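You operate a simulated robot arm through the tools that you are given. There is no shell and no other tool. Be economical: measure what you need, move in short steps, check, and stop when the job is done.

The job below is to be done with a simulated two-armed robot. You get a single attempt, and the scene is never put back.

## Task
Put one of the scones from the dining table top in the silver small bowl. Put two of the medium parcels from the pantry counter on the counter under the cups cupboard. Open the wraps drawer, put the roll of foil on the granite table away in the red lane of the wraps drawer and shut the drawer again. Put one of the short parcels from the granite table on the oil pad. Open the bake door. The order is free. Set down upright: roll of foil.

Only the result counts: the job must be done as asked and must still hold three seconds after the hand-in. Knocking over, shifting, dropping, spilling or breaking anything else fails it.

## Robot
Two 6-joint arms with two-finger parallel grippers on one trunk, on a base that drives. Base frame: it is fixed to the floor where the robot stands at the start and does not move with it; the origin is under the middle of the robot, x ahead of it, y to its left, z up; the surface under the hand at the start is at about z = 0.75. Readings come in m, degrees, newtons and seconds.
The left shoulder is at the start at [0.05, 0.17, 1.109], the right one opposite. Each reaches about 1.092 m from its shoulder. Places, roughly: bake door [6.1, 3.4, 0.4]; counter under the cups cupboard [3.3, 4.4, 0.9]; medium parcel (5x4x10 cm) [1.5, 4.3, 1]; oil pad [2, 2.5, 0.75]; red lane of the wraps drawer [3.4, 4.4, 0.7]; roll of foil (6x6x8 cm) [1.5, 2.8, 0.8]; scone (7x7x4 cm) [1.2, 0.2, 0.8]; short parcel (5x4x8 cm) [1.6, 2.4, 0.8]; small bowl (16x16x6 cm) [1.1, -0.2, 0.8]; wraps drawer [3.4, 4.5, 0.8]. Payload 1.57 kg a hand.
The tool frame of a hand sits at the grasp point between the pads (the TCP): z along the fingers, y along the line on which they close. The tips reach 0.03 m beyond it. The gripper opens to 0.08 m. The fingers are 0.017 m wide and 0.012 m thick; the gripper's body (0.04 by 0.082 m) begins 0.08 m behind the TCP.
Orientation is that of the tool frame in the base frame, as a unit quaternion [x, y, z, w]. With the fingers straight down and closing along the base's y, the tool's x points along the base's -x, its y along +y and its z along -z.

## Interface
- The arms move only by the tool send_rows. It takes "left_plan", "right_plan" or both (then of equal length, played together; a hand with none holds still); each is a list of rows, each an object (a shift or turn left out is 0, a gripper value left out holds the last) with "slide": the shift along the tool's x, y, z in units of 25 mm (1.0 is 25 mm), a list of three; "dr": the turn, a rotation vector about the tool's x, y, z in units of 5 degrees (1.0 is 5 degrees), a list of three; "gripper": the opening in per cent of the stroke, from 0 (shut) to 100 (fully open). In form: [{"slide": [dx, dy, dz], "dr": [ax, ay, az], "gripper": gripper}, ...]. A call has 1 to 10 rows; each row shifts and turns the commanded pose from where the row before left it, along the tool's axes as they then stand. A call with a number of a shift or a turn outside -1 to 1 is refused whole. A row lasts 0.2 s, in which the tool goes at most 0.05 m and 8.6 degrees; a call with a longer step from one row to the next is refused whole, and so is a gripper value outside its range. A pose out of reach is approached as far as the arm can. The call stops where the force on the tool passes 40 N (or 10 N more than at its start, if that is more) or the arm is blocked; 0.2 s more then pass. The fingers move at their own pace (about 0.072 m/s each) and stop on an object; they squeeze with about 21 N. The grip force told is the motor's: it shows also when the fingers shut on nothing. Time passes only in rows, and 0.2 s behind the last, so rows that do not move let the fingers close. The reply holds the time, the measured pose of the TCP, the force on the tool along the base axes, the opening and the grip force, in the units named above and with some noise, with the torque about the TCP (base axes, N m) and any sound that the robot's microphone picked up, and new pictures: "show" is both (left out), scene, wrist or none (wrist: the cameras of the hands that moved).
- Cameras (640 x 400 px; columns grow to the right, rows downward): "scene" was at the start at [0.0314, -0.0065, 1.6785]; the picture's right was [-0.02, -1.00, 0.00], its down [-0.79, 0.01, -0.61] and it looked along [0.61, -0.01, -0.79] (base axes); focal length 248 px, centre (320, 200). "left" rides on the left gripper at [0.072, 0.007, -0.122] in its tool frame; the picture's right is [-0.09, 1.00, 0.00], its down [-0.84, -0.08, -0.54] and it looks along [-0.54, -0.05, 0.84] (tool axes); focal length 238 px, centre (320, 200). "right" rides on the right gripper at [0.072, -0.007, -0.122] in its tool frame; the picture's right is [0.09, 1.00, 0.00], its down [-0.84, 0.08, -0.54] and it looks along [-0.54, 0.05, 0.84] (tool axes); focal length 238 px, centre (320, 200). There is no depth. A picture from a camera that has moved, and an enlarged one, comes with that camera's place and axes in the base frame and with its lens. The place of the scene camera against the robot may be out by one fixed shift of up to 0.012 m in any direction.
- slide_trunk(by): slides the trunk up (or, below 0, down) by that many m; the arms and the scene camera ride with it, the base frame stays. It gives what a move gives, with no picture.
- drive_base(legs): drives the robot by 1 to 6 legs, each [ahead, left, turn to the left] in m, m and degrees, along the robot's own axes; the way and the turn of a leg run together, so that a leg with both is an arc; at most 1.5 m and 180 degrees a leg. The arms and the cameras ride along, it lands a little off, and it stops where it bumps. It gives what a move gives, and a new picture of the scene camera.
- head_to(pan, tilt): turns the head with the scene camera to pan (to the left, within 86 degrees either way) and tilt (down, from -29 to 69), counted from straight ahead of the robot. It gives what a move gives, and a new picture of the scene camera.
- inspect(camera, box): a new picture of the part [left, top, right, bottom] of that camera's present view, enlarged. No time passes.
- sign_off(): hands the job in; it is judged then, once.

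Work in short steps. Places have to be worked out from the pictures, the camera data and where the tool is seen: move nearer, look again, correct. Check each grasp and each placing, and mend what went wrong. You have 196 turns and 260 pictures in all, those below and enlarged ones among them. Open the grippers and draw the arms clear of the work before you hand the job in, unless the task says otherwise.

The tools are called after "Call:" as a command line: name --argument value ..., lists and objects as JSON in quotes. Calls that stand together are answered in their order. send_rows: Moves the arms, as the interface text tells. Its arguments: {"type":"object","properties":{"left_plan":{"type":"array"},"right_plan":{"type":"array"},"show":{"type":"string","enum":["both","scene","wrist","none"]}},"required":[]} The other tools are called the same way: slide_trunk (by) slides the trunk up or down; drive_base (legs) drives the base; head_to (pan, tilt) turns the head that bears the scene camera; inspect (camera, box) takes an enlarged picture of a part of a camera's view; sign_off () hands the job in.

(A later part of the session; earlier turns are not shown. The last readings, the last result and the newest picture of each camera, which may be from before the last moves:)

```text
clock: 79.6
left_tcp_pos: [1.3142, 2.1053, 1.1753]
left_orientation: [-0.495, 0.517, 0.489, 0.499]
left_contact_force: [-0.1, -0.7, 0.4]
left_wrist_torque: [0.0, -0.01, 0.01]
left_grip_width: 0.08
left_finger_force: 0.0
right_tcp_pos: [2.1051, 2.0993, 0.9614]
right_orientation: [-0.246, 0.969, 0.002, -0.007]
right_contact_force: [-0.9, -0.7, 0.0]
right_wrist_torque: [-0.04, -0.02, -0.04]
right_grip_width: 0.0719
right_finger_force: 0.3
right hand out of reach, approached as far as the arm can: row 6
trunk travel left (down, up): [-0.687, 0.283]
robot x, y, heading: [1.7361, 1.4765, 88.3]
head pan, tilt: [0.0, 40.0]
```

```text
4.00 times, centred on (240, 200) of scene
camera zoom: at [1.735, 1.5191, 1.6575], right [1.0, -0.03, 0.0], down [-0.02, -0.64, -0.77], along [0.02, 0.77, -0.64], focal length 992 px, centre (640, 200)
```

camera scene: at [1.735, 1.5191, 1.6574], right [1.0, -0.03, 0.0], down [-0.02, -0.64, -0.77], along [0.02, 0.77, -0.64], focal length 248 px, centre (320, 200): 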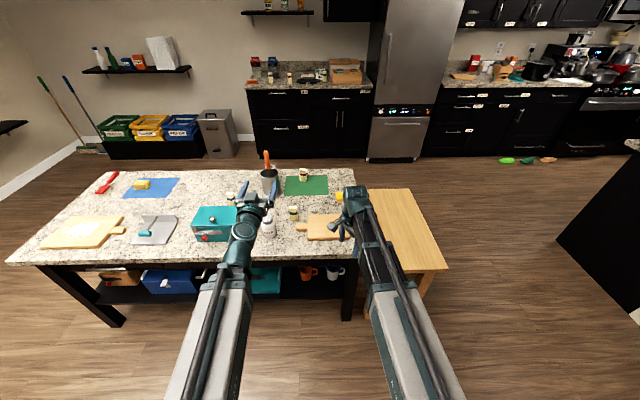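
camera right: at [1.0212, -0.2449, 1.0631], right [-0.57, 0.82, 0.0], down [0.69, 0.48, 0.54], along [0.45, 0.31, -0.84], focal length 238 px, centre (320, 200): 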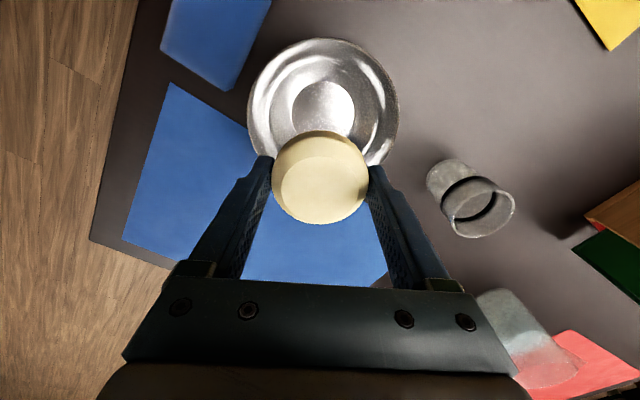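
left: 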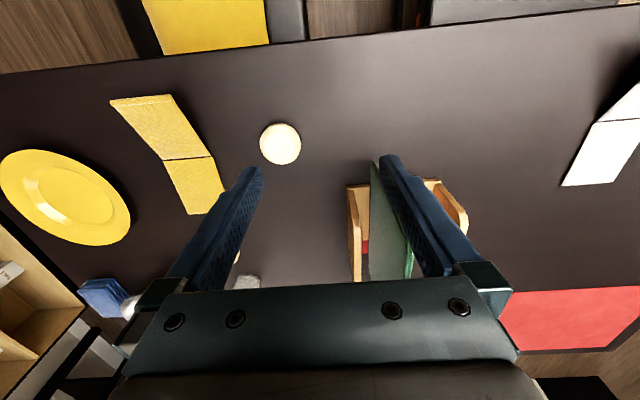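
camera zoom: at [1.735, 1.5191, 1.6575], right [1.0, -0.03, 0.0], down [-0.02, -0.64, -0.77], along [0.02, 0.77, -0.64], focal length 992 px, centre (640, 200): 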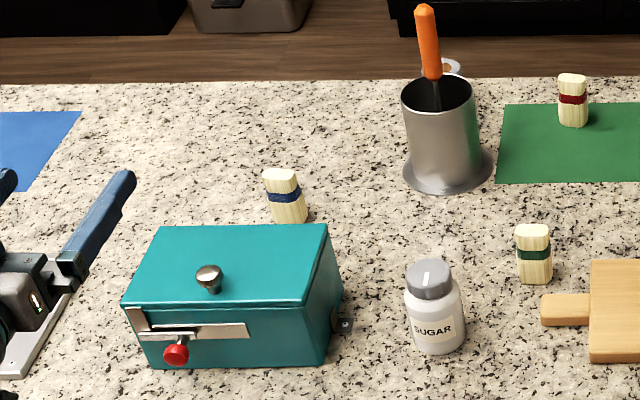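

The foil roll stands behind the crock near the back edge. I need a closer look at the yellow slab (maybe the oil pad): drive 0.2 m nearer and bring the right wrist camera over it.

Call:
drive_base --legs '[[0.2, 0, 0]]'

Call:
send_rows --right_plan '[{"slide": [0.45, 1, 0]}, {"slide": [0.45, 1, 0]}, {"slide": [0.45, 1, 0]}, {"slide": [0.45, 1, 0]}, {"slide": [0.45, 1, 0]}, {"slide": [0.45, 1, 0]}, {"slide": [0.45, 1, 0]}, {"slide": [0.45, 1, 0]}, {"slide": [0.45, 1, 0]}, {"slide": [0.45, 1, 0]}]'

```text
clock: 81.2
left_tcp_pos: [1.3162, 2.3044, 1.1765]
left_orientation: [-0.495, 0.517, 0.489, 0.498]
left_contact_force: [1.5, 0.6, -0.2]
left_wrist_torque: [0.02, 0.0, -0.01]
left_grip_width: 0.08
left_finger_force: 0.2
right_tcp_pos: [2.1083, 2.3002, 0.9598]
right_orientation: [-0.247, 0.969, 0.001, -0.006]
right_contact_force: [0.1, 0.3, -0.7]
right_wrist_torque: [-0.04, 0.05, 0.01]
right_grip_width: 0.072
right_finger_force: 0.1
trunk travel left (down, up): [-0.687, 0.283]
robot x, y, heading: [1.7429, 1.6783, 88.7]
head pan, tilt: [0.0, 40.0]
camera scene: at [1.7399, 1.7204, 1.6574], right [1.0, -0.02, 0.0], down [-0.02, -0.64, -0.77], along [0.02, 0.77, -0.64], focal length 248 px, centre (320, 200)
```

scene: 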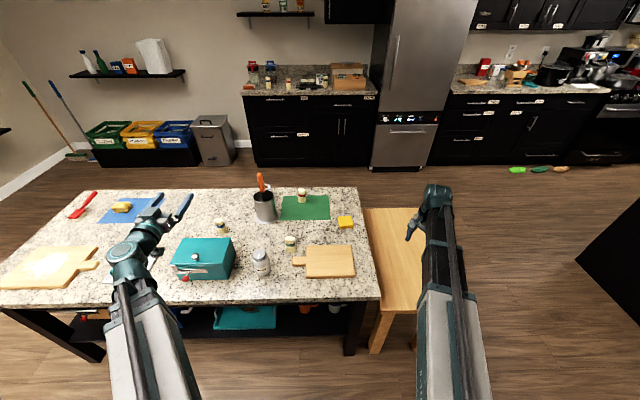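

```text
clock: 83.4
left_tcp_pos: [1.3159, 2.3037, 1.1775]
left_orientation: [-0.495, 0.516, 0.49, 0.498]
left_contact_force: [0.2, 0.0, 0.2]
left_wrist_torque: [0.01, -0.03, -0.02]
left_grip_width: 0.08
left_finger_force: 0.1
right_tcp_pos: [1.8898, 2.4648, 0.961]
right_orientation: [-0.247, 0.969, 0.002, -0.005]
right_contact_force: [-1.0, 1.1, -0.6]
right_wrist_torque: [0.04, 0.03, 0.02]
right_grip_width: 0.0722
right_finger_force: 0.0
trunk travel left (down, up): [-0.687, 0.283]
robot x, y, heading: [1.7441, 1.6771, 88.5]
head pan, tilt: [0.0, 40.0]
camera scene: at [1.7396, 1.7196, 1.6574], right [1.0, -0.02, 0.0], down [-0.01, -0.64, -0.77], along [0.02, 0.77, -0.64], focal length 248 px, centre (320, 200)
camera right: at [1.8306, 2.4251, 1.0837], right [-0.56, 0.83, 0.01], down [0.7, 0.47, 0.53], along [0.44, 0.3, -0.85], focal length 238 px, centre (320, 200)
```

scene: 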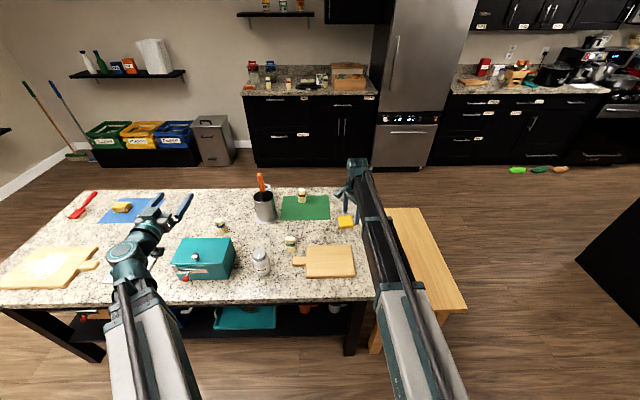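
right: 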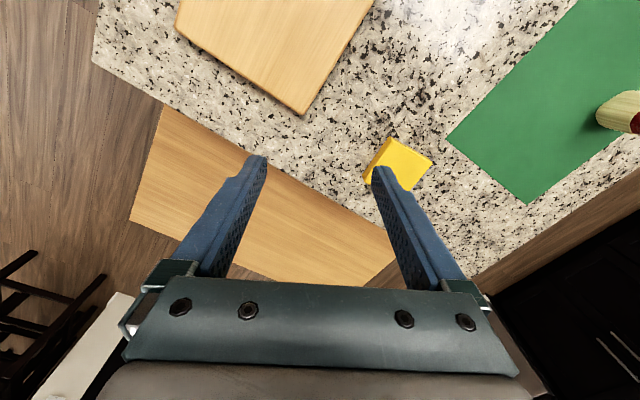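

The yellow slab is at about (1.88, 2.60). I zoom in on it and on the rest of the table for any other "pad".

Call:
inspect --camera "right" --box '[340, 110, 480, 200]'

Call:
inspect --camera "scene" --box '[0, 180, 200, 305]'

Call:
inspect --camera "scene" --box '[200, 180, 400, 305]'

```text
4.44 times, centred on (410, 155) of right
camera zoom: at [1.8306, 2.4251, 1.0837], right [-0.56, 0.83, 0.01], down [0.7, 0.47, 0.53], along [0.44, 0.3, -0.85], focal length 1059 px, centre (-80, 400)
```

zoom: 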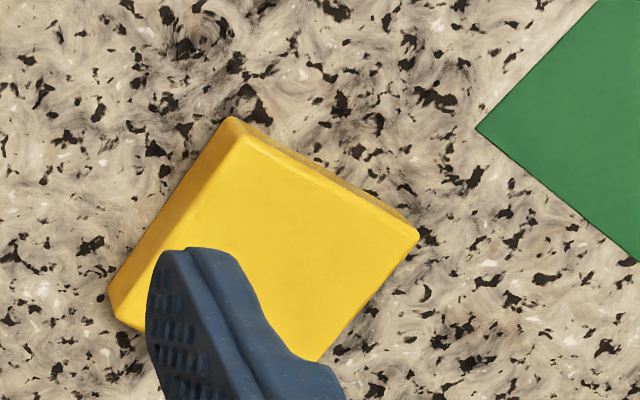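

```text
3.20 times, centred on (100, 242) of scene
camera zoom: at [1.7396, 1.7196, 1.6574], right [1.0, -0.02, 0.0], down [-0.01, -0.64, -0.77], along [0.02, 0.77, -0.64], focal length 793 px, centre (1024, 64)
```

zoom: 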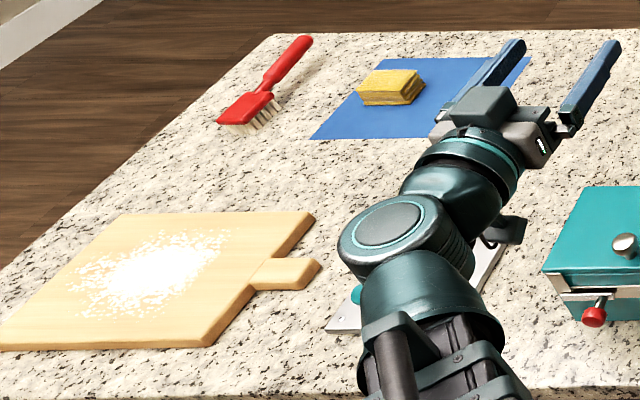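

```text
3.20 times, centred on (300, 242) of scene
camera zoom: at [1.7396, 1.7196, 1.6574], right [1.0, -0.02, 0.0], down [-0.01, -0.64, -0.77], along [0.02, 0.77, -0.64], focal length 793 px, centre (384, 64)
```

zoom: 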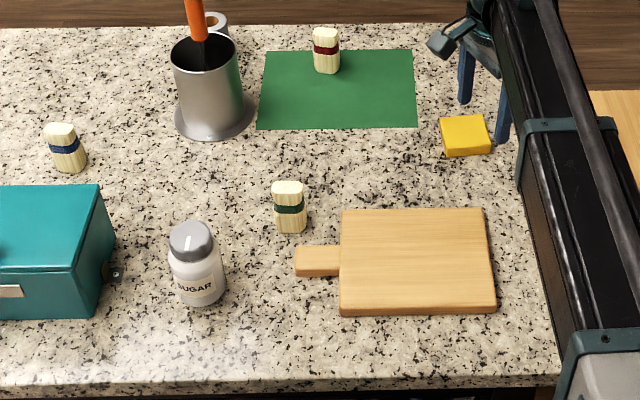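

No other candidate: the smooth yellow slab must be the oil pad. I turn the right hand back square and move it over the green-banded parcel at about (1.62, 2.43).

Call:
send_rows --right_plan '[{"dr": [0, 0, -1], "gripper": 100}, {"dr": [0, 0, -1]}, {"dr": [0, 0, -1]}, {"dr": [0, 0, -1]}, {"dr": [0, 0, -1]}, {"dr": [0, 0, -1]}, {"dr": [0, 0, -1]}, {"dr": [0, 0, -1]}, {"dr": [0, 0, -1]}, {"dr": [0, 0, -1]}]' --show "none"

Call:
send_rows --right_plan '[{"dr": [0, 0, -1]}, {"dr": [0, 0, -1]}, {"slide": [0.3, 1, 0]}, {"slide": [0.3, 1, 0]}, {"slide": [0.3, 1, 0]}, {"slide": [0.3, 1, 0]}, {"slide": [0.3, 1, 0]}, {"slide": [0.3, 1, 0]}, {"slide": [0.3, 1, 0]}, {"slide": [0.3, 1, 0]}]' --show "wrist"

```text
clock: 85.6
left_tcp_pos: [1.3155, 2.304, 1.1761]
left_orientation: [-0.495, 0.516, 0.49, 0.499]
left_contact_force: [0.2, -0.3, -0.2]
left_wrist_torque: [-0.02, 0.03, 0.0]
left_grip_width: 0.08
left_finger_force: 0.1
right_tcp_pos: [1.8905, 2.4661, 0.962]
right_orientation: [-0.634, 0.773, 0.004, -0.004]
right_contact_force: [0.6, 0.9, 0.4]
right_wrist_torque: [0.01, 0.0, -0.01]
right_grip_width: 0.0798
right_finger_force: 0.0
right hand out of reach, approached as far as the arm can: row 6
trunk travel left (down, up): [-0.687, 0.283]
robot x, y, heading: [1.7409, 1.6846, 89.0]
head pan, tilt: [0.0, 40.0]
```

```text
clock: 87.8
left_tcp_pos: [1.317, 2.3047, 1.1766]
left_orientation: [-0.495, 0.516, 0.49, 0.499]
left_contact_force: [0.1, 0.1, -1.2]
left_wrist_torque: [-0.02, 0.02, 0.03]
left_grip_width: 0.0799
left_finger_force: 0.1
right_tcp_pos: [1.6891, 2.4119, 0.9608]
right_orientation: [-0.698, 0.716, 0.004, -0.004]
right_contact_force: [-0.1, -0.1, 0.9]
right_wrist_torque: [0.03, 0.0, -0.04]
right_grip_width: 0.0801
right_finger_force: 0.1
trunk travel left (down, up): [-0.687, 0.283]
robot x, y, heading: [1.7423, 1.682, 88.5]
head pan, tilt: [0.0, 40.0]
camera right: at [1.6954, 2.3397, 1.083], right [-1.0, -0.07, 0.01], down [-0.05, 0.84, 0.54], along [-0.05, 0.54, -0.84], focal length 238 px, centre (320, 200)
```

right: 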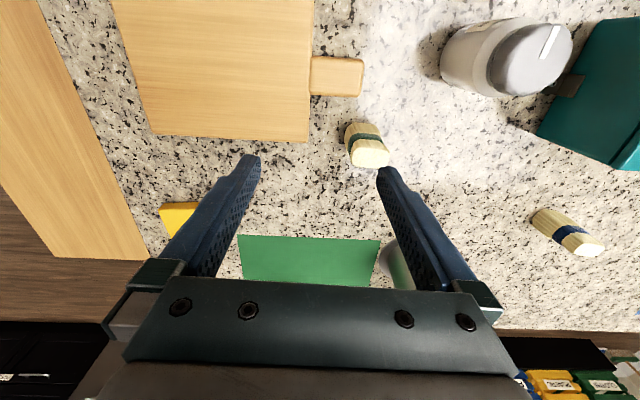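

Green parcel top is at about (1.628, 2.436). I move over it and lower to just above.

Call:
send_rows --right_plan '[{"slide": [-0.3, 0.83, 0]}, {"slide": [-0.3, 0.83, 0]}, {"slide": [-0.3, 0.79, 0]}]' --show "none"

Call:
slide_trunk --by -0.08

Call:
inspect --camera "right" --box '[0, 0, 640, 400]'

```text
clock: 88.6
left_tcp_pos: [1.3169, 2.3059, 1.1768]
left_orientation: [-0.495, 0.516, 0.49, 0.498]
left_contact_force: [0.3, 0.8, 0.0]
left_wrist_torque: [0.01, -0.01, -0.02]
left_grip_width: 0.0801
left_finger_force: 0.1
right_tcp_pos: [1.6296, 2.436, 0.9613]
right_orientation: [-0.698, 0.716, 0.004, -0.004]
right_contact_force: [-0.4, -0.5, 1.1]
right_wrist_torque: [0.0, 0.01, -0.02]
right_grip_width: 0.08
right_finger_force: 0.1
trunk travel left (down, up): [-0.687, 0.283]
robot x, y, heading: [1.7403, 1.6811, 88.5]
head pan, tilt: [0.0, 40.0]
```

```text
clock: 89.8
left_tcp_pos: [1.3164, 2.3032, 1.0971]
left_orientation: [-0.495, 0.516, 0.49, 0.498]
left_contact_force: [1.0, -0.9, 0.2]
left_wrist_torque: [-0.03, 0.01, -0.04]
left_grip_width: 0.0799
left_finger_force: 0.1
right_tcp_pos: [1.6283, 2.4348, 0.8822]
right_orientation: [-0.698, 0.716, 0.004, -0.005]
right_contact_force: [-0.2, -0.4, -0.3]
right_wrist_torque: [-0.01, -0.02, -0.01]
right_grip_width: 0.0798
right_finger_force: 0.0
trunk travel left (down, up): [-0.607, 0.363]
robot x, y, heading: [1.7431, 1.6809, 88.8]
head pan, tilt: [0.0, 40.0]
```

```text
1.00 times, centred on (320, 200) of right (not enlarged: the box is as wide or as high as the picture)
camera zoom: at [1.6353, 2.3626, 1.0031], right [-1.0, -0.07, 0.01], down [-0.05, 0.84, 0.54], along [-0.05, 0.54, -0.84], focal length 238 px, centre (320, 200)
```

zoom: 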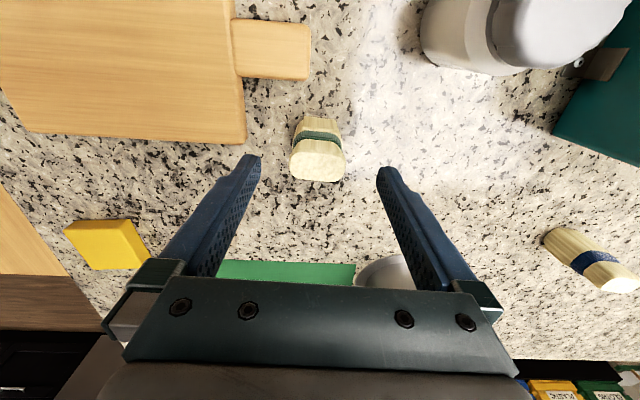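

Well aligned; small forward nudge, lower to z≈0.80 and grip.

Call:
send_rows --right_plan '[{"slide": [-0.28, 0, 0]}]' --show "none"

Call:
slide_trunk --by -0.085

Call:
send_rows --right_plan '[{"gripper": 0}, {"gripper": 0}, {"gripper": 0}, {"gripper": 0}]' --show "wrist"

Call:
slide_trunk --by 0.12

```text
clock: 90.2
left_tcp_pos: [1.317, 2.3043, 1.0961]
left_orientation: [-0.495, 0.516, 0.49, 0.498]
left_contact_force: [-0.4, -0.7, -0.6]
left_wrist_torque: [0.01, -0.01, 0.02]
left_grip_width: 0.0799
left_finger_force: 0.1
right_tcp_pos: [1.6291, 2.4424, 0.8809]
right_orientation: [-0.699, 0.715, 0.005, -0.005]
right_contact_force: [0.1, 0.7, 0.0]
right_wrist_torque: [0.03, 0.0, -0.01]
right_grip_width: 0.0799
right_finger_force: 0.0
trunk travel left (down, up): [-0.607, 0.363]
robot x, y, heading: [1.7429, 1.6783, 88.8]
head pan, tilt: [0.0, 40.0]
```

```text
clock: 91.4
left_tcp_pos: [1.3159, 2.3041, 1.0111]
left_orientation: [-0.495, 0.517, 0.49, 0.498]
left_contact_force: [-0.8, 0.1, 0.2]
left_wrist_torque: [0.0, 0.01, -0.03]
left_grip_width: 0.08
left_finger_force: 0.0
right_tcp_pos: [1.6298, 2.442, 0.7961]
right_orientation: [-0.699, 0.715, 0.004, -0.004]
right_contact_force: [-0.7, 0.5, 0.6]
right_wrist_torque: [0.04, 0.01, 0.0]
right_grip_width: 0.0801
right_finger_force: 0.0
trunk travel left (down, up): [-0.522, 0.448]
robot x, y, heading: [1.7388, 1.6832, 88.6]
head pan, tilt: [0.0, 40.0]
```

```text
clock: 92.4
left_tcp_pos: [1.3164, 2.3038, 1.0118]
left_orientation: [-0.495, 0.517, 0.49, 0.498]
left_contact_force: [0.5, 0.6, -0.1]
left_wrist_torque: [-0.03, 0.03, 0.01]
left_grip_width: 0.0802
left_finger_force: 0.1
right_tcp_pos: [1.6281, 2.4419, 0.7977]
right_orientation: [-0.698, 0.716, 0.005, -0.005]
right_contact_force: [0.4, -0.1, 2.2]
right_wrist_torque: [0.0, -0.06, -0.01]
right_grip_width: 0.0434
right_finger_force: 20.7
trunk travel left (down, up): [-0.522, 0.448]
robot x, y, heading: [1.7437, 1.6815, 88.9]
head pan, tilt: [0.0, 40.0]
camera right: at [1.6357, 2.3695, 0.9181], right [-1.0, -0.07, 0.01], down [-0.05, 0.84, 0.54], along [-0.05, 0.54, -0.84], focal length 238 px, centre (320, 200)
```

right: 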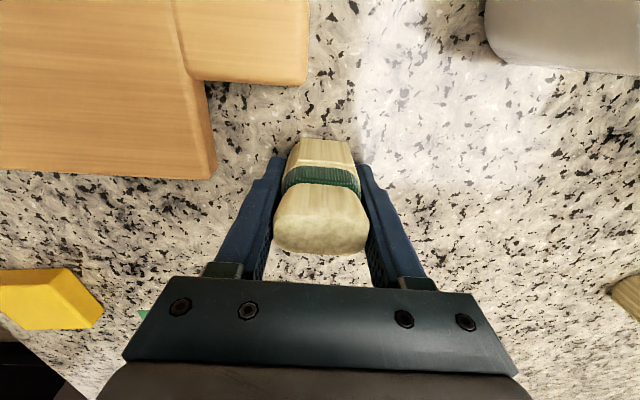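

```text
clock: 93.9
left_tcp_pos: [1.317, 2.3054, 1.1302]
left_orientation: [-0.496, 0.515, 0.491, 0.498]
left_contact_force: [1.0, 0.1, -0.2]
left_wrist_torque: [0.01, -0.02, 0.01]
left_grip_width: 0.0799
left_finger_force: 0.0
right_tcp_pos: [1.6292, 2.4414, 0.9159]
right_orientation: [-0.699, 0.715, 0.005, -0.004]
right_contact_force: [0.0, -0.5, -1.4]
right_wrist_torque: [0.0, -0.04, -0.02]
right_grip_width: 0.0432
right_finger_force: 21.4
trunk travel left (down, up): [-0.642, 0.328]
robot x, y, heading: [1.7418, 1.6807, 88.6]
head pan, tilt: [0.0, 40.0]
```

Parcel held. I drive 6 cm nearer and bring it above the yellow slab.

Call:
drive_base --legs '[[0.06, 0, 0]]'

Call:
send_rows --right_plan '[{"slide": [-0.42, -0.99, 0]}, {"slide": [-0.42, -0.99, 0]}, {"slide": [-0.42, -0.99, 0]}, {"slide": [-0.42, -0.99, 0]}, {"slide": [-0.42, -0.99, 0]}, {"slide": [-0.42, -0.99, 0]}, {"slide": [-0.42, -0.99, 0]}, {"slide": [-0.42, -0.99, 0]}, {"slide": [-0.42, -0.99, 0]}, {"slide": [-0.42, -0.99, 0]}]' --show "both"

```text
clock: 94.9
left_tcp_pos: [1.3179, 2.3651, 1.129]
left_orientation: [-0.495, 0.516, 0.49, 0.499]
left_contact_force: [0.7, 0.5, 0.6]
left_wrist_torque: [0.03, -0.04, 0.01]
left_grip_width: 0.0799
left_finger_force: 0.0
right_tcp_pos: [1.6307, 2.5031, 0.9155]
right_orientation: [-0.699, 0.715, 0.004, -0.004]
right_contact_force: [1.0, 0.7, -1.0]
right_wrist_torque: [-0.02, -0.03, 0.01]
right_grip_width: 0.0435
right_finger_force: 21.0
trunk travel left (down, up): [-0.642, 0.328]
robot x, y, heading: [1.7421, 1.7388, 88.5]
head pan, tilt: [0.0, 40.0]
camera scene: at [1.7412, 1.7808, 1.6124], right [1.0, -0.02, 0.0], down [-0.02, -0.64, -0.77], along [0.02, 0.77, -0.64], focal length 248 px, centre (320, 200)
```

scene: 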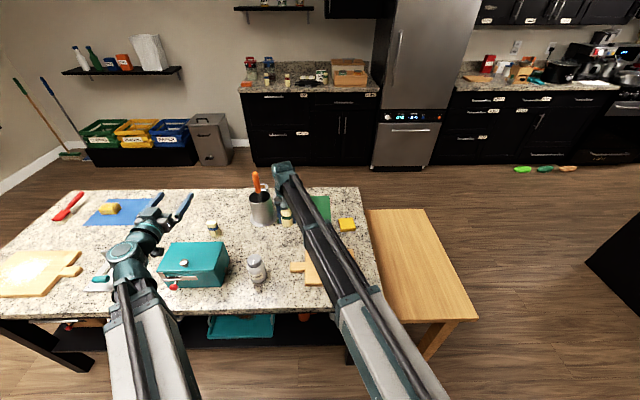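

```text
clock: 97.1
left_tcp_pos: [1.3183, 2.3646, 1.1315]
left_orientation: [-0.495, 0.517, 0.49, 0.498]
left_contact_force: [-0.8, -0.5, -0.3]
left_wrist_torque: [-0.01, 0.0, 0.0]
left_grip_width: 0.0799
left_finger_force: 0.0
right_tcp_pos: [1.8831, 2.6018, 0.9159]
right_orientation: [-0.698, 0.716, 0.005, -0.005]
right_contact_force: [-1.2, -1.1, -1.7]
right_wrist_torque: [0.0, 0.0, 0.02]
right_grip_width: 0.0434
right_finger_force: 21.2
trunk travel left (down, up): [-0.642, 0.328]
robot x, y, heading: [1.7433, 1.7403, 88.6]
head pan, tilt: [0.0, 40.0]
camera scene: at [1.7415, 1.7798, 1.6124], right [1.0, -0.02, 0.0], down [-0.02, -0.64, -0.77], along [0.02, 0.77, -0.64], focal length 248 px, centre (320, 200)
camera right: at [1.8888, 2.5289, 1.0378], right [-1.0, -0.07, 0.01], down [-0.05, 0.84, 0.54], along [-0.05, 0.54, -0.84], focal length 238 px, centre (320, 200)
```

scene: 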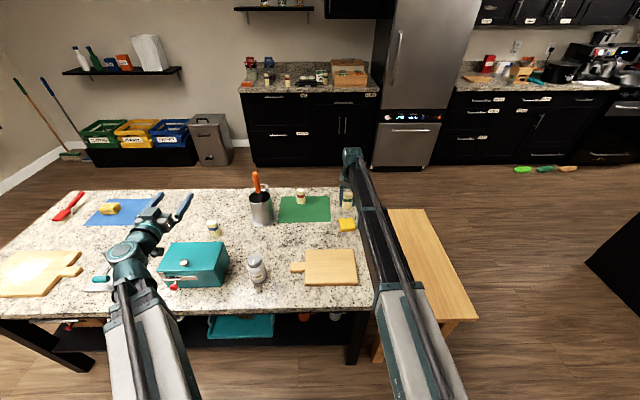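
right: 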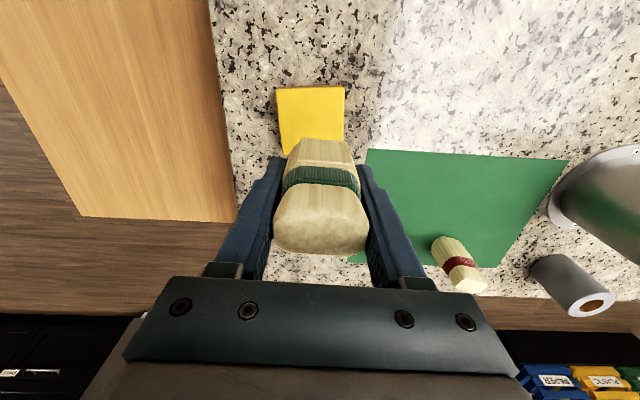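

Slab spans x 1.858–1.928, y about 2.565–2.635. I nudge 8 mm right and lower to just above.

Call:
send_rows --right_plan '[{"slide": [0.05, -0.32, 0]}]' --show "none"

Call:
slide_trunk --by -0.083

Call:
inspect --camera "right" --box '[160, 60, 480, 260]'

Call:
inspect --camera "scene" --box '[295, 170, 395, 232]'

```text
clock: 97.5
left_tcp_pos: [1.3176, 2.365, 1.1321]
left_orientation: [-0.495, 0.517, 0.49, 0.498]
left_contact_force: [-0.6, 0.5, -0.3]
left_wrist_torque: [0.0, 0.04, 0.01]
left_grip_width: 0.0801
left_finger_force: 0.0
right_tcp_pos: [1.8895, 2.5985, 0.9164]
right_orientation: [-0.699, 0.715, 0.005, -0.005]
right_contact_force: [1.2, -0.5, -1.7]
right_wrist_torque: [0.01, 0.01, -0.07]
right_grip_width: 0.0435
right_finger_force: 20.8
trunk travel left (down, up): [-0.642, 0.328]
robot x, y, heading: [1.7439, 1.7384, 88.2]
head pan, tilt: [0.0, 40.0]
```

```text
clock: 98.7
left_tcp_pos: [1.3186, 2.364, 1.0482]
left_orientation: [-0.495, 0.516, 0.49, 0.499]
left_contact_force: [0.0, -0.8, -0.1]
left_wrist_torque: [0.01, 0.0, -0.03]
left_grip_width: 0.0802
left_finger_force: 0.1
right_tcp_pos: [1.889, 2.5994, 0.8331]
right_orientation: [-0.698, 0.716, 0.004, -0.004]
right_contact_force: [0.0, -0.9, -1.1]
right_wrist_torque: [0.0, 0.0, 0.0]
right_grip_width: 0.0432
right_finger_force: 20.5
trunk travel left (down, up): [-0.559, 0.411]
robot x, y, heading: [1.7456, 1.7407, 88.6]
head pan, tilt: [0.0, 40.0]
```

```text
2.00 times, centred on (320, 160) of right
camera zoom: at [1.896, 2.5276, 0.955], right [-1.0, -0.07, 0.01], down [-0.05, 0.84, 0.54], along [-0.05, 0.54, -0.84], focal length 477 px, centre (320, 280)
```

zoom: 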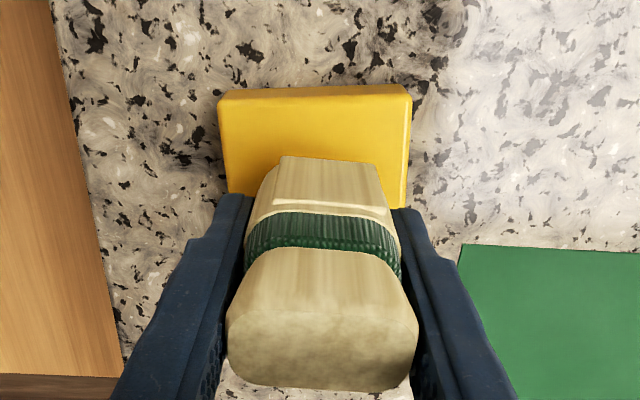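

```text
6.40 times, centred on (345, 201) of scene
camera zoom: at [1.7413, 1.7795, 1.5295], right [1.0, -0.02, 0.0], down [-0.02, -0.64, -0.77], along [0.02, 0.77, -0.64], focal length 1587 px, centre (160, 194)
```

zoom: 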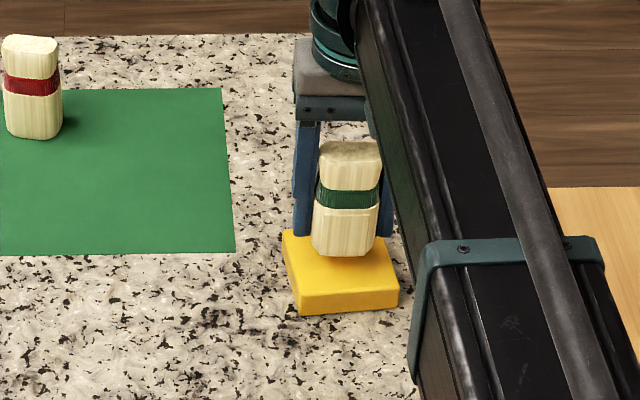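

The parcel looks about 8 mm too far back on the slab; I pull it back and lower gently to contact.

Call:
send_rows --right_plan '[{"slide": [0.3, 0, 0]}]' --show "none"

Call:
slide_trunk --by -0.009

Call:
inspect --camera "scene" --box '[325, 180, 375, 224]'

```text
clock: 99.0
left_tcp_pos: [1.3184, 2.365, 1.0483]
left_orientation: [-0.495, 0.517, 0.489, 0.498]
left_contact_force: [0.7, 0.8, 0.7]
left_wrist_torque: [0.04, 0.04, -0.02]
left_grip_width: 0.08
left_finger_force: 0.0
right_tcp_pos: [1.8887, 2.5916, 0.8339]
right_orientation: [-0.698, 0.716, 0.005, -0.004]
right_contact_force: [0.0, 0.1, -0.6]
right_wrist_torque: [0.03, 0.0, 0.02]
right_grip_width: 0.0432
right_finger_force: 21.7
trunk travel left (down, up): [-0.559, 0.411]
robot x, y, heading: [1.7433, 1.7401, 88.6]
head pan, tilt: [0.0, 40.0]
```

```text
clock: 99.6
left_tcp_pos: [1.3176, 2.3651, 1.0388]
left_orientation: [-0.496, 0.517, 0.49, 0.497]
left_contact_force: [-0.1, 0.1, -0.1]
left_wrist_torque: [-0.01, 0.01, 0.02]
left_grip_width: 0.08
left_finger_force: 0.1
right_tcp_pos: [1.8886, 2.592, 0.824]
right_orientation: [-0.698, 0.716, 0.004, -0.005]
right_contact_force: [0.3, 0.6, -0.5]
right_wrist_torque: [0.01, 0.0, 0.0]
right_grip_width: 0.0436
right_finger_force: 21.0
trunk travel left (down, up): [-0.55, 0.42]
robot x, y, heading: [1.7423, 1.7422, 88.5]
head pan, tilt: [0.0, 40.0]
```

```text
9.09 times, centred on (350, 202) of scene
camera zoom: at [1.7413, 1.7795, 1.5204], right [1.0, -0.02, 0.0], down [-0.02, -0.64, -0.77], along [0.02, 0.77, -0.64], focal length 2254 px, centre (47, 182)
```

zoom: 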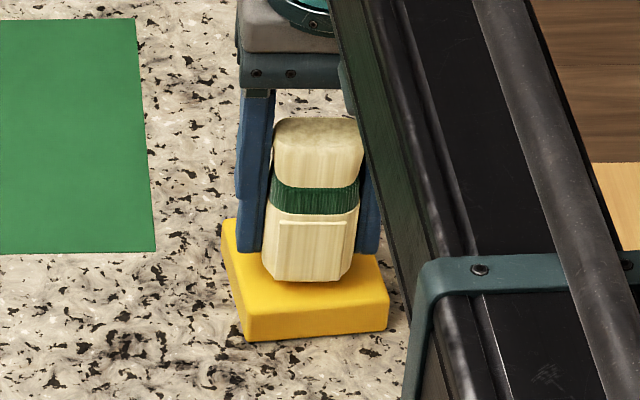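

Well centred now. I lower in small steps until contact.

Call:
slide_trunk --by -0.004

Call:
slide_trunk --by -0.003

```text
clock: 100.2
left_tcp_pos: [1.3181, 2.3651, 1.0358]
left_orientation: [-0.495, 0.517, 0.489, 0.499]
left_contact_force: [0.0, -0.4, 0.5]
left_wrist_torque: [0.0, -0.01, 0.03]
left_grip_width: 0.08
left_finger_force: 0.2
right_tcp_pos: [1.8886, 2.5927, 0.8208]
right_orientation: [-0.698, 0.716, 0.005, -0.004]
right_contact_force: [0.1, 0.5, -2.0]
right_wrist_torque: [-0.04, -0.01, -0.01]
right_grip_width: 0.0435
right_finger_force: 21.1
trunk travel left (down, up): [-0.546, 0.424]
robot x, y, heading: [1.7429, 1.7363, 88.7]
head pan, tilt: [0.0, 40.0]
```

```text
clock: 100.7
left_tcp_pos: [1.3193, 2.3643, 1.0332]
left_orientation: [-0.495, 0.516, 0.49, 0.499]
left_contact_force: [-0.6, -0.3, -0.1]
left_wrist_torque: [-0.01, 0.01, 0.0]
left_grip_width: 0.0802
left_finger_force: 0.0
right_tcp_pos: [1.8889, 2.5926, 0.8179]
right_orientation: [-0.699, 0.715, 0.005, -0.004]
right_contact_force: [0.6, 2.9, 11.1]
right_wrist_torque: [0.04, -0.19, 0.03]
right_grip_width: 0.0433
right_finger_force: 21.0
trunk travel left (down, up): [-0.543, 0.427]
robot x, y, heading: [1.7443, 1.7416, 88.7]
head pan, tilt: [0.0, 40.0]
```

Contact at 11 N. I release, rise and look.

Call:
send_rows --right_plan '[{"gripper": 100}, {"gripper": 100}, {"gripper": 100}, {"gripper": 100}]' --show "none"

Call:
slide_trunk --by 0.13

Call:
inspect --camera "right" --box '[0, 0, 640, 400]'

```text
clock: 101.7
left_tcp_pos: [1.3183, 2.3647, 1.0329]
left_orientation: [-0.495, 0.516, 0.49, 0.499]
left_contact_force: [0.2, 0.8, 0.4]
left_wrist_torque: [-0.03, 0.01, 0.01]
left_grip_width: 0.0803
left_finger_force: 0.1
right_tcp_pos: [1.8893, 2.5913, 0.8186]
right_orientation: [-0.699, 0.716, 0.004, -0.004]
right_contact_force: [0.0, -0.1, -0.6]
right_wrist_torque: [-0.02, -0.01, 0.0]
right_grip_width: 0.0801
right_finger_force: 0.2
trunk travel left (down, up): [-0.543, 0.427]
robot x, y, heading: [1.7447, 1.7373, 88.4]
head pan, tilt: [0.0, 40.0]
```

```text
clock: 103.3
left_tcp_pos: [1.3185, 2.3657, 1.1625]
left_orientation: [-0.495, 0.516, 0.49, 0.498]
left_contact_force: [-0.8, -0.2, 0.5]
left_wrist_torque: [-0.01, 0.0, -0.01]
left_grip_width: 0.0801
left_finger_force: 0.0
right_tcp_pos: [1.8891, 2.5924, 0.9471]
right_orientation: [-0.698, 0.716, 0.004, -0.005]
right_contact_force: [-0.4, 0.4, 1.0]
right_wrist_torque: [0.05, 0.01, -0.01]
right_grip_width: 0.0801
right_finger_force: 0.1
trunk travel left (down, up): [-0.673, 0.297]
robot x, y, heading: [1.7419, 1.7433, 88.8]
head pan, tilt: [0.0, 40.0]
```

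```text
1.00 times, centred on (320, 200) of right (not enlarged: the box is as wide or as high as the picture)
camera zoom: at [1.8954, 2.5202, 1.0688], right [-1.0, -0.07, 0.01], down [-0.05, 0.84, 0.54], along [-0.05, 0.54, -0.84], focal length 238 px, centre (320, 200)
```

zoom: 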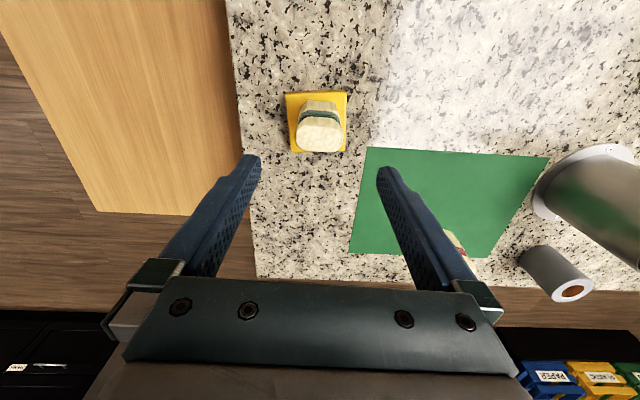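

Parcel stands on the slab. The foil roll is at about (1.464, 2.82) at the back edge, so I'll approach it from the north aisle. First I raise the trunk and pull the right hand in.

Call:
slide_trunk --by 0.1

Call:
send_rows --right_plan '[{"slide": [1, 0, 0]}, {"slide": [1, 0, 0]}, {"slide": [1, 0, 0]}, {"slide": [1, 0, 0]}, {"slide": [1, 0, 0]}, {"slide": [1, 0, 0]}, {"slide": [1, 0, 0]}, {"slide": [1, 0, 0]}, {"slide": [1, 0, 0]}, {"slide": [1, 0, 0]}]' --left_plan '[{"slide": [0, -0.5, -0.5]}, {"slide": [0, -0.5, -0.5]}, {"slide": [0, -0.5, -0.5]}, {"slide": [0, -0.5, -0.5]}, {"slide": [0, -0.5, -0.5]}, {"slide": [0, -0.5, -0.5]}, {"slide": [0, -0.5, -0.5]}, {"slide": [0, -0.5, -0.5]}, {"slide": [0, 0, -0.5]}, {"slide": [0, 0, -0.5]}]' --show "none"

Call:
drive_base --legs '[[-0.35, 0, 0], [0, -1.05, 0], [0, 0, -180], [-1.4, 0, 0]]'

```text
clock: 104.6
left_tcp_pos: [1.3171, 2.3659, 1.2617]
left_orientation: [-0.495, 0.516, 0.49, 0.499]
left_contact_force: [0.2, 0.9, -0.8]
left_wrist_torque: [0.01, -0.03, -0.01]
left_grip_width: 0.0804
left_finger_force: 0.0
right_tcp_pos: [1.889, 2.5922, 1.0471]
right_orientation: [-0.698, 0.716, 0.004, -0.005]
right_contact_force: [0.4, -0.7, -0.5]
right_wrist_torque: [0.03, -0.01, -0.02]
right_grip_width: 0.0799
right_finger_force: 0.0
trunk travel left (down, up): [-0.773, 0.197]
robot x, y, heading: [1.7452, 1.7402, 88.8]
head pan, tilt: [0.0, 40.0]
```

```text
clock: 106.8
left_tcp_pos: [1.3349, 2.3382, 1.2629]
left_orientation: [-0.495, 0.516, 0.49, 0.498]
left_contact_force: [0.2, 0.2, 0.1]
left_wrist_torque: [-0.01, -0.04, 0.02]
left_grip_width: 0.0801
left_finger_force: 0.1
left hand out of reach, approached as far as the arm can: row 2, 3, 4, 5, 6, 7, 8, 9, 10
right_tcp_pos: [1.884, 2.3416, 1.0467]
right_orientation: [-0.699, 0.716, 0.003, -0.004]
right_contact_force: [-0.2, -0.5, 0.0]
right_wrist_torque: [0.0, -0.01, 0.03]
right_grip_width: 0.0798
right_finger_force: 0.1
trunk travel left (down, up): [-0.773, 0.197]
robot x, y, heading: [1.7434, 1.7393, 88.7]
head pan, tilt: [0.0, 40.0]
```

```text
clock: 128.0
left_tcp_pos: [3.2596, 2.132, 1.2623]
left_orientation: [0.527, 0.484, -0.508, 0.48]
left_contact_force: [-0.7, -0.2, -0.5]
left_wrist_torque: [0.03, 0.0, -0.03]
left_grip_width: 0.0801
left_finger_force: 0.1
right_tcp_pos: [2.7121, 2.1516, 1.0481]
right_orientation: [0.729, 0.685, 0.004, 0.004]
right_contact_force: [-0.4, -0.4, -0.4]
right_wrist_torque: [0.0, 0.0, -0.01]
right_grip_width: 0.0801
right_finger_force: 0.0
trunk travel left (down, up): [-0.773, 0.197]
robot x, y, heading: [2.8752, 2.7482, -93.6]
head pan, tilt: [0.0, 40.0]
camera scene: at [2.8685, 2.6966, 1.7435], right [-1.0, 0.06, 0.0], down [0.04, 0.64, -0.77], along [-0.05, -0.76, -0.64], focal length 248 px, centre (320, 200)
```

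scene: 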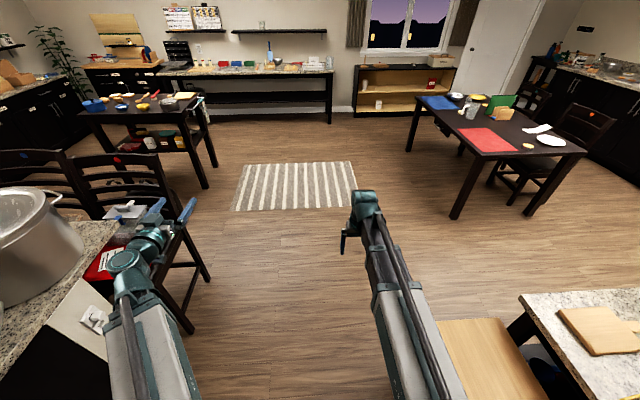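

I'm in the corridor at (2.88, 2.75), facing south. Back up into the north aisle, straighten, and strafe west toward the foil.

Call:
drive_base --legs '[[-0.65, 0, 0], [0, 0, 3.0], [0, -0.7, 0]]'

```text
clock: 135.6
left_tcp_pos: [2.6168, 2.8081, 1.2628]
left_orientation: [0.515, 0.495, -0.498, 0.491]
left_contact_force: [-0.5, 0.2, -0.4]
left_wrist_torque: [-0.02, 0.0, 0.02]
left_grip_width: 0.0799
left_finger_force: 0.1
right_tcp_pos: [2.0693, 2.8035, 1.0477]
right_orientation: [0.714, 0.7, 0.004, 0.004]
right_contact_force: [-0.8, -1.0, 0.0]
right_wrist_torque: [0.0, 0.01, -0.03]
right_grip_width: 0.0803
right_finger_force: 0.0
trunk travel left (down, up): [-0.773, 0.197]
robot x, y, heading: [2.2077, 3.4018, -90.7]
head pan, tilt: [0.0, 40.0]
camera scene: at [2.2016, 3.3545, 1.7435], right [-1.0, 0.02, 0.0], down [0.01, 0.64, -0.77], along [-0.02, -0.77, -0.64], focal length 248 px, centre (320, 200)
```

scene: 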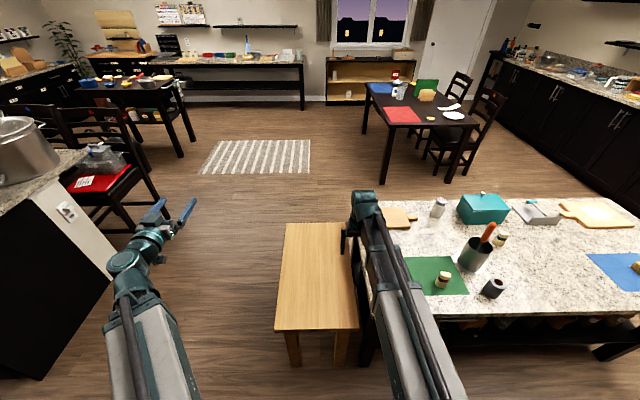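

Foil at about (1.461, 2.81). Strafe 0.6 m west so that the right hand comes above it.

Call:
drive_base --legs '[[0, -0.6, 0]]'

Call:
inspect --camera "right" --box '[0, 0, 640, 400]'

```text
clock: 138.9
left_tcp_pos: [2.0343, 2.8199, 1.262]
left_orientation: [0.514, 0.497, -0.496, 0.492]
left_contact_force: [-0.7, -0.5, -0.1]
left_wrist_torque: [-0.01, -0.01, 0.03]
left_grip_width: 0.0802
left_finger_force: 0.0
right_tcp_pos: [1.4865, 2.8121, 1.0481]
right_orientation: [0.712, 0.702, 0.005, 0.004]
right_contact_force: [-0.1, 0.6, 0.0]
right_wrist_torque: [0.01, -0.04, -0.01]
right_grip_width: 0.0798
right_finger_force: 0.0
trunk travel left (down, up): [-0.773, 0.197]
robot x, y, heading: [1.6236, 3.4153, -90.7]
head pan, tilt: [0.0, 40.0]
camera scene: at [1.6158, 3.3643, 1.7435], right [-1.0, 0.01, 0.0], down [0.01, 0.64, -0.77], along [-0.01, -0.77, -0.64], focal length 248 px, centre (320, 200)
```

scene: 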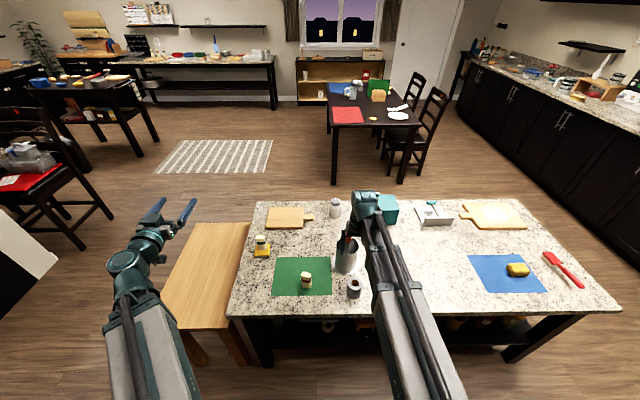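

```text
1.00 times, centred on (320, 200) of right (not enlarged: the box is as wide or as high as the picture)
camera zoom: at [1.4797, 2.8841, 1.1689], right [1.0, 0.08, 0.01], down [0.06, -0.84, 0.54], along [0.05, -0.54, -0.84], focal length 238 px, centre (320, 200)
```

zoom: 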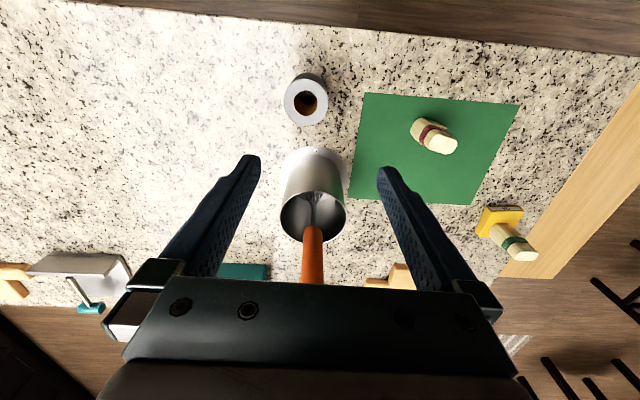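

Foil top at (1.468, 2.819). I centre the hand and lower partway to check.

Call:
send_rows --right_plan '[{"slide": [0.28, -0.75, 0]}, {}]' --show "none"

Call:
slide_trunk --by -0.16

Call:
inspect --camera "right" --box '[0, 0, 640, 400]'

```text
clock: 139.5
left_tcp_pos: [2.0353, 2.8197, 1.2625]
left_orientation: [0.514, 0.497, -0.497, 0.492]
left_contact_force: [0.4, 0.4, -0.4]
left_wrist_torque: [0.03, 0.0, -0.03]
left_grip_width: 0.0802
left_finger_force: 0.0
right_tcp_pos: [1.4686, 2.8176, 1.0473]
right_orientation: [0.712, 0.702, 0.004, 0.005]
right_contact_force: [-0.2, -0.4, 0.5]
right_wrist_torque: [-0.03, 0.01, 0.01]
right_grip_width: 0.0802
right_finger_force: 0.0
trunk travel left (down, up): [-0.773, 0.197]
robot x, y, heading: [1.6213, 3.4132, -90.7]
head pan, tilt: [0.0, 40.0]
```

```text
clock: 141.3
left_tcp_pos: [2.0352, 2.8194, 1.1019]
left_orientation: [0.514, 0.498, -0.495, 0.492]
left_contact_force: [0.2, 0.0, -0.3]
left_wrist_torque: [0.01, -0.02, 0.06]
left_grip_width: 0.0799
left_finger_force: 0.1
right_tcp_pos: [1.4693, 2.8188, 0.8879]
right_orientation: [0.713, 0.702, 0.004, 0.004]
right_contact_force: [-0.4, -0.2, -1.0]
right_wrist_torque: [0.01, 0.02, 0.02]
right_grip_width: 0.0801
right_finger_force: 0.1
trunk travel left (down, up): [-0.613, 0.357]
robot x, y, heading: [1.6238, 3.4136, -90.6]
head pan, tilt: [0.0, 40.0]
```

```text
1.00 times, centred on (320, 200) of right (not enlarged: the box is as wide or as high as the picture)
camera zoom: at [1.4614, 2.8908, 1.0091], right [1.0, 0.08, 0.01], down [0.06, -0.84, 0.54], along [0.05, -0.54, -0.84], focal length 238 px, centre (320, 200)
```

zoom: 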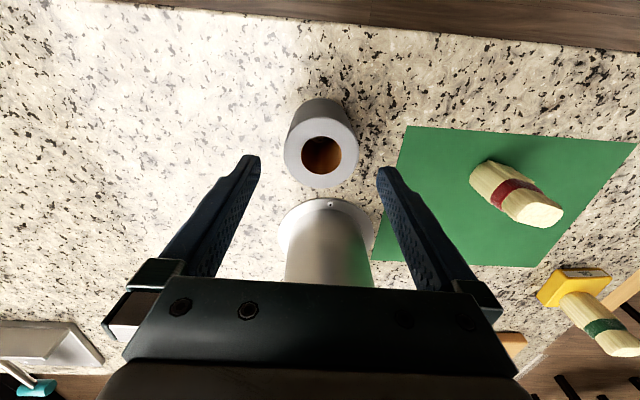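

Aligned. Lower to 0.81 and grip.

Call:
slide_trunk --by -0.078

Call:
send_rows --right_plan '[{"gripper": 0}, {"gripper": 0}, {"gripper": 0}, {"gripper": 0}]' --show "wrist"

Call:
slide_trunk --by 0.05

```text
clock: 142.5
left_tcp_pos: [2.0355, 2.8188, 1.0241]
left_orientation: [0.513, 0.497, -0.497, 0.492]
left_contact_force: [0.8, 0.6, 0.4]
left_wrist_torque: [-0.01, 0.01, 0.01]
left_grip_width: 0.0801
left_finger_force: 0.2
right_tcp_pos: [1.4688, 2.8186, 0.8106]
right_orientation: [0.713, 0.702, 0.005, 0.005]
right_contact_force: [-0.7, -1.1, -0.1]
right_wrist_torque: [-0.04, 0.02, 0.02]
right_grip_width: 0.0802
right_finger_force: 0.1
trunk travel left (down, up): [-0.535, 0.435]
robot x, y, heading: [1.6222, 3.417, -90.4]
head pan, tilt: [0.0, 40.0]
```

```text
clock: 143.5
left_tcp_pos: [2.0347, 2.82, 1.025]
left_orientation: [0.514, 0.497, -0.496, 0.492]
left_contact_force: [-0.9, -0.3, 0.0]
left_wrist_torque: [0.0, 0.0, 0.03]
left_grip_width: 0.0797
left_finger_force: 0.0
right_tcp_pos: [1.4676, 2.8184, 0.8094]
right_orientation: [0.712, 0.702, 0.005, 0.004]
right_contact_force: [0.7, -0.1, 2.8]
right_wrist_torque: [-0.04, 0.06, 0.03]
right_grip_width: 0.0592
right_finger_force: 21.5
trunk travel left (down, up): [-0.535, 0.435]
robot x, y, heading: [1.6202, 3.4122, -90.8]
head pan, tilt: [0.0, 40.0]
camera right: at [1.4614, 2.8908, 0.9311], right [1.0, 0.08, 0.01], down [0.06, -0.84, 0.54], along [0.05, -0.54, -0.84], focal length 238 px, centre (320, 200)
```

right: 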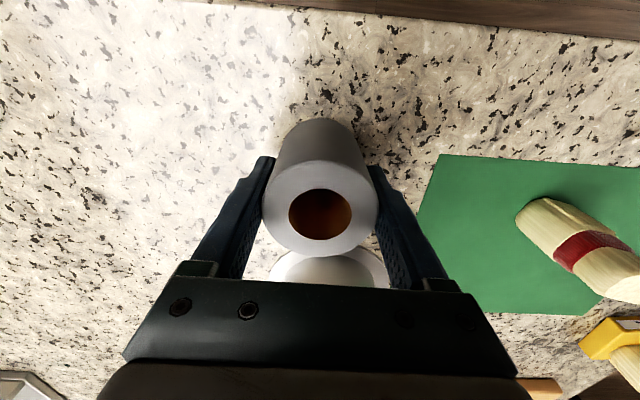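

```text
clock: 144.4
left_tcp_pos: [2.037, 2.8202, 1.0744]
left_orientation: [0.513, 0.498, -0.496, 0.493]
left_contact_force: [-0.2, -0.1, -0.4]
left_wrist_torque: [-0.03, -0.08, -0.02]
left_grip_width: 0.0799
left_finger_force: 0.0
right_tcp_pos: [1.469, 2.8186, 0.8601]
right_orientation: [0.712, 0.702, 0.004, 0.005]
right_contact_force: [-0.2, -1.0, -1.8]
right_wrist_torque: [0.01, 0.0, 0.0]
right_grip_width: 0.0595
right_finger_force: 21.2
trunk travel left (down, up): [-0.585, 0.385]
robot x, y, heading: [1.6219, 3.4168, -90.7]
head pan, tilt: [0.0, 40.0]
```

Foil held. I raise it and drive to the corridor, turn to face north, and look at the drawer fronts.

Call:
slide_trunk --by 0.2

Call:
drive_base --legs '[[0, 1.3, 0], [0.35, 0, 0], [0, 0, -180]]'

```text
clock: 146.6
left_tcp_pos: [2.0341, 2.8195, 1.2746]
left_orientation: [0.513, 0.498, -0.496, 0.493]
left_contact_force: [-0.4, 0.1, -0.1]
left_wrist_torque: [-0.01, 0.01, -0.01]
left_grip_width: 0.08
left_finger_force: 0.1
right_tcp_pos: [1.4686, 2.8181, 1.0594]
right_orientation: [0.711, 0.703, 0.004, 0.004]
right_contact_force: [-0.4, -0.2, -0.6]
right_wrist_torque: [0.03, -0.02, -0.03]
right_grip_width: 0.0592
right_finger_force: 21.0
trunk travel left (down, up): [-0.785, 0.185]
robot x, y, heading: [1.6218, 3.4161, -90.7]
head pan, tilt: [0.0, 40.0]
```

```text
clock: 162.2
left_tcp_pos: [2.4652, 3.6238, 1.2734]
left_orientation: [0.512, -0.5, -0.506, -0.482]
left_contact_force: [0.0, 0.6, 0.3]
left_wrist_torque: [-0.01, -0.02, 0.0]
left_grip_width: 0.0801
left_finger_force: 0.1
right_tcp_pos: [3.0318, 3.6556, 1.0583]
right_orientation: [0.721, -0.693, -0.004, 0.005]
right_contact_force: [0.3, -0.4, -1.3]
right_wrist_torque: [0.0, 0.01, 0.03]
right_grip_width: 0.0591
right_finger_force: 20.8
trunk travel left (down, up): [-0.785, 0.185]
robot x, y, heading: [2.9133, 3.0494, 92.2]
head pan, tilt: [0.0, 40.0]
camera scene: at [2.9053, 3.0908, 1.7555], right [1.0, 0.04, 0.0], down [0.03, -0.64, -0.77], along [-0.03, 0.77, -0.64], focal length 248 px, centre (320, 200)
```

scene: 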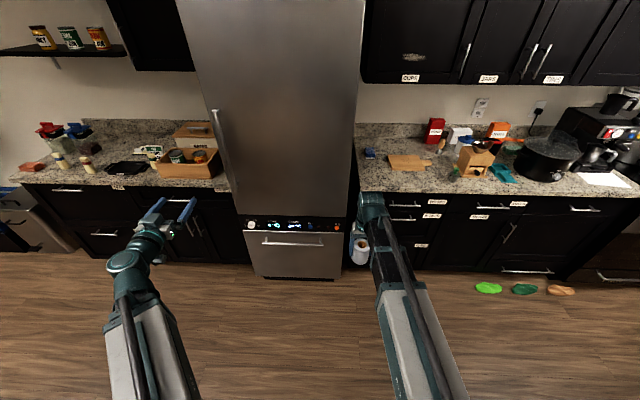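

I zoom on the drawers and cupboard labels right of the fridge.

Call:
inspect --camera "scene" --box '[355, 175, 515, 275]'

Call:
inspect --camera "scene" --box '[350, 50, 610, 212]'

```text
4.00 times, centred on (435, 225) of scene
camera zoom: at [2.9053, 3.0908, 1.7555], right [1.0, 0.04, 0.0], down [0.03, -0.64, -0.77], along [-0.03, 0.77, -0.64], focal length 992 px, centre (-140, 100)
```

zoom: 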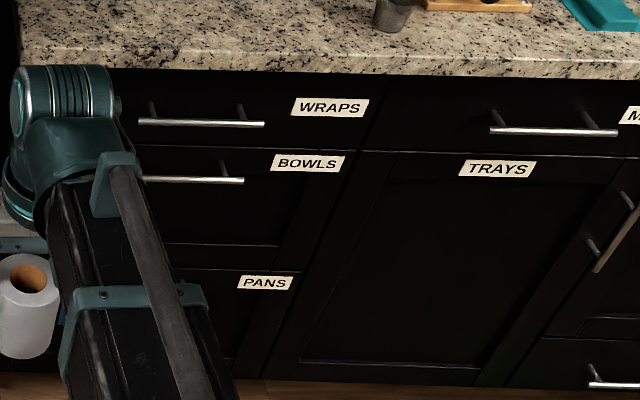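

```text
2.46 times, centred on (480, 131) of scene
camera zoom: at [2.9053, 3.0908, 1.7555], right [1.0, 0.04, 0.0], down [0.03, -0.64, -0.77], along [-0.03, 0.77, -0.64], focal length 610 px, centre (-74, 370)
```

zoom: 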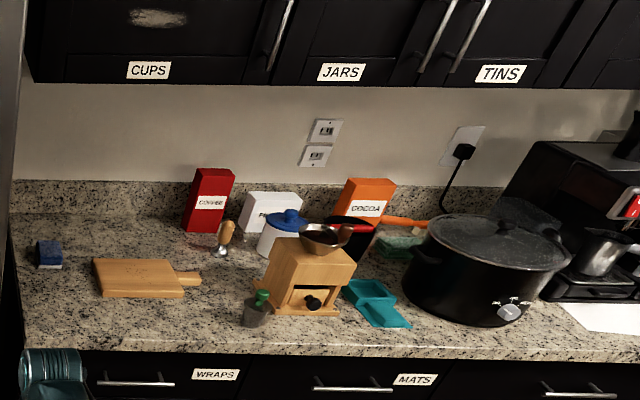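

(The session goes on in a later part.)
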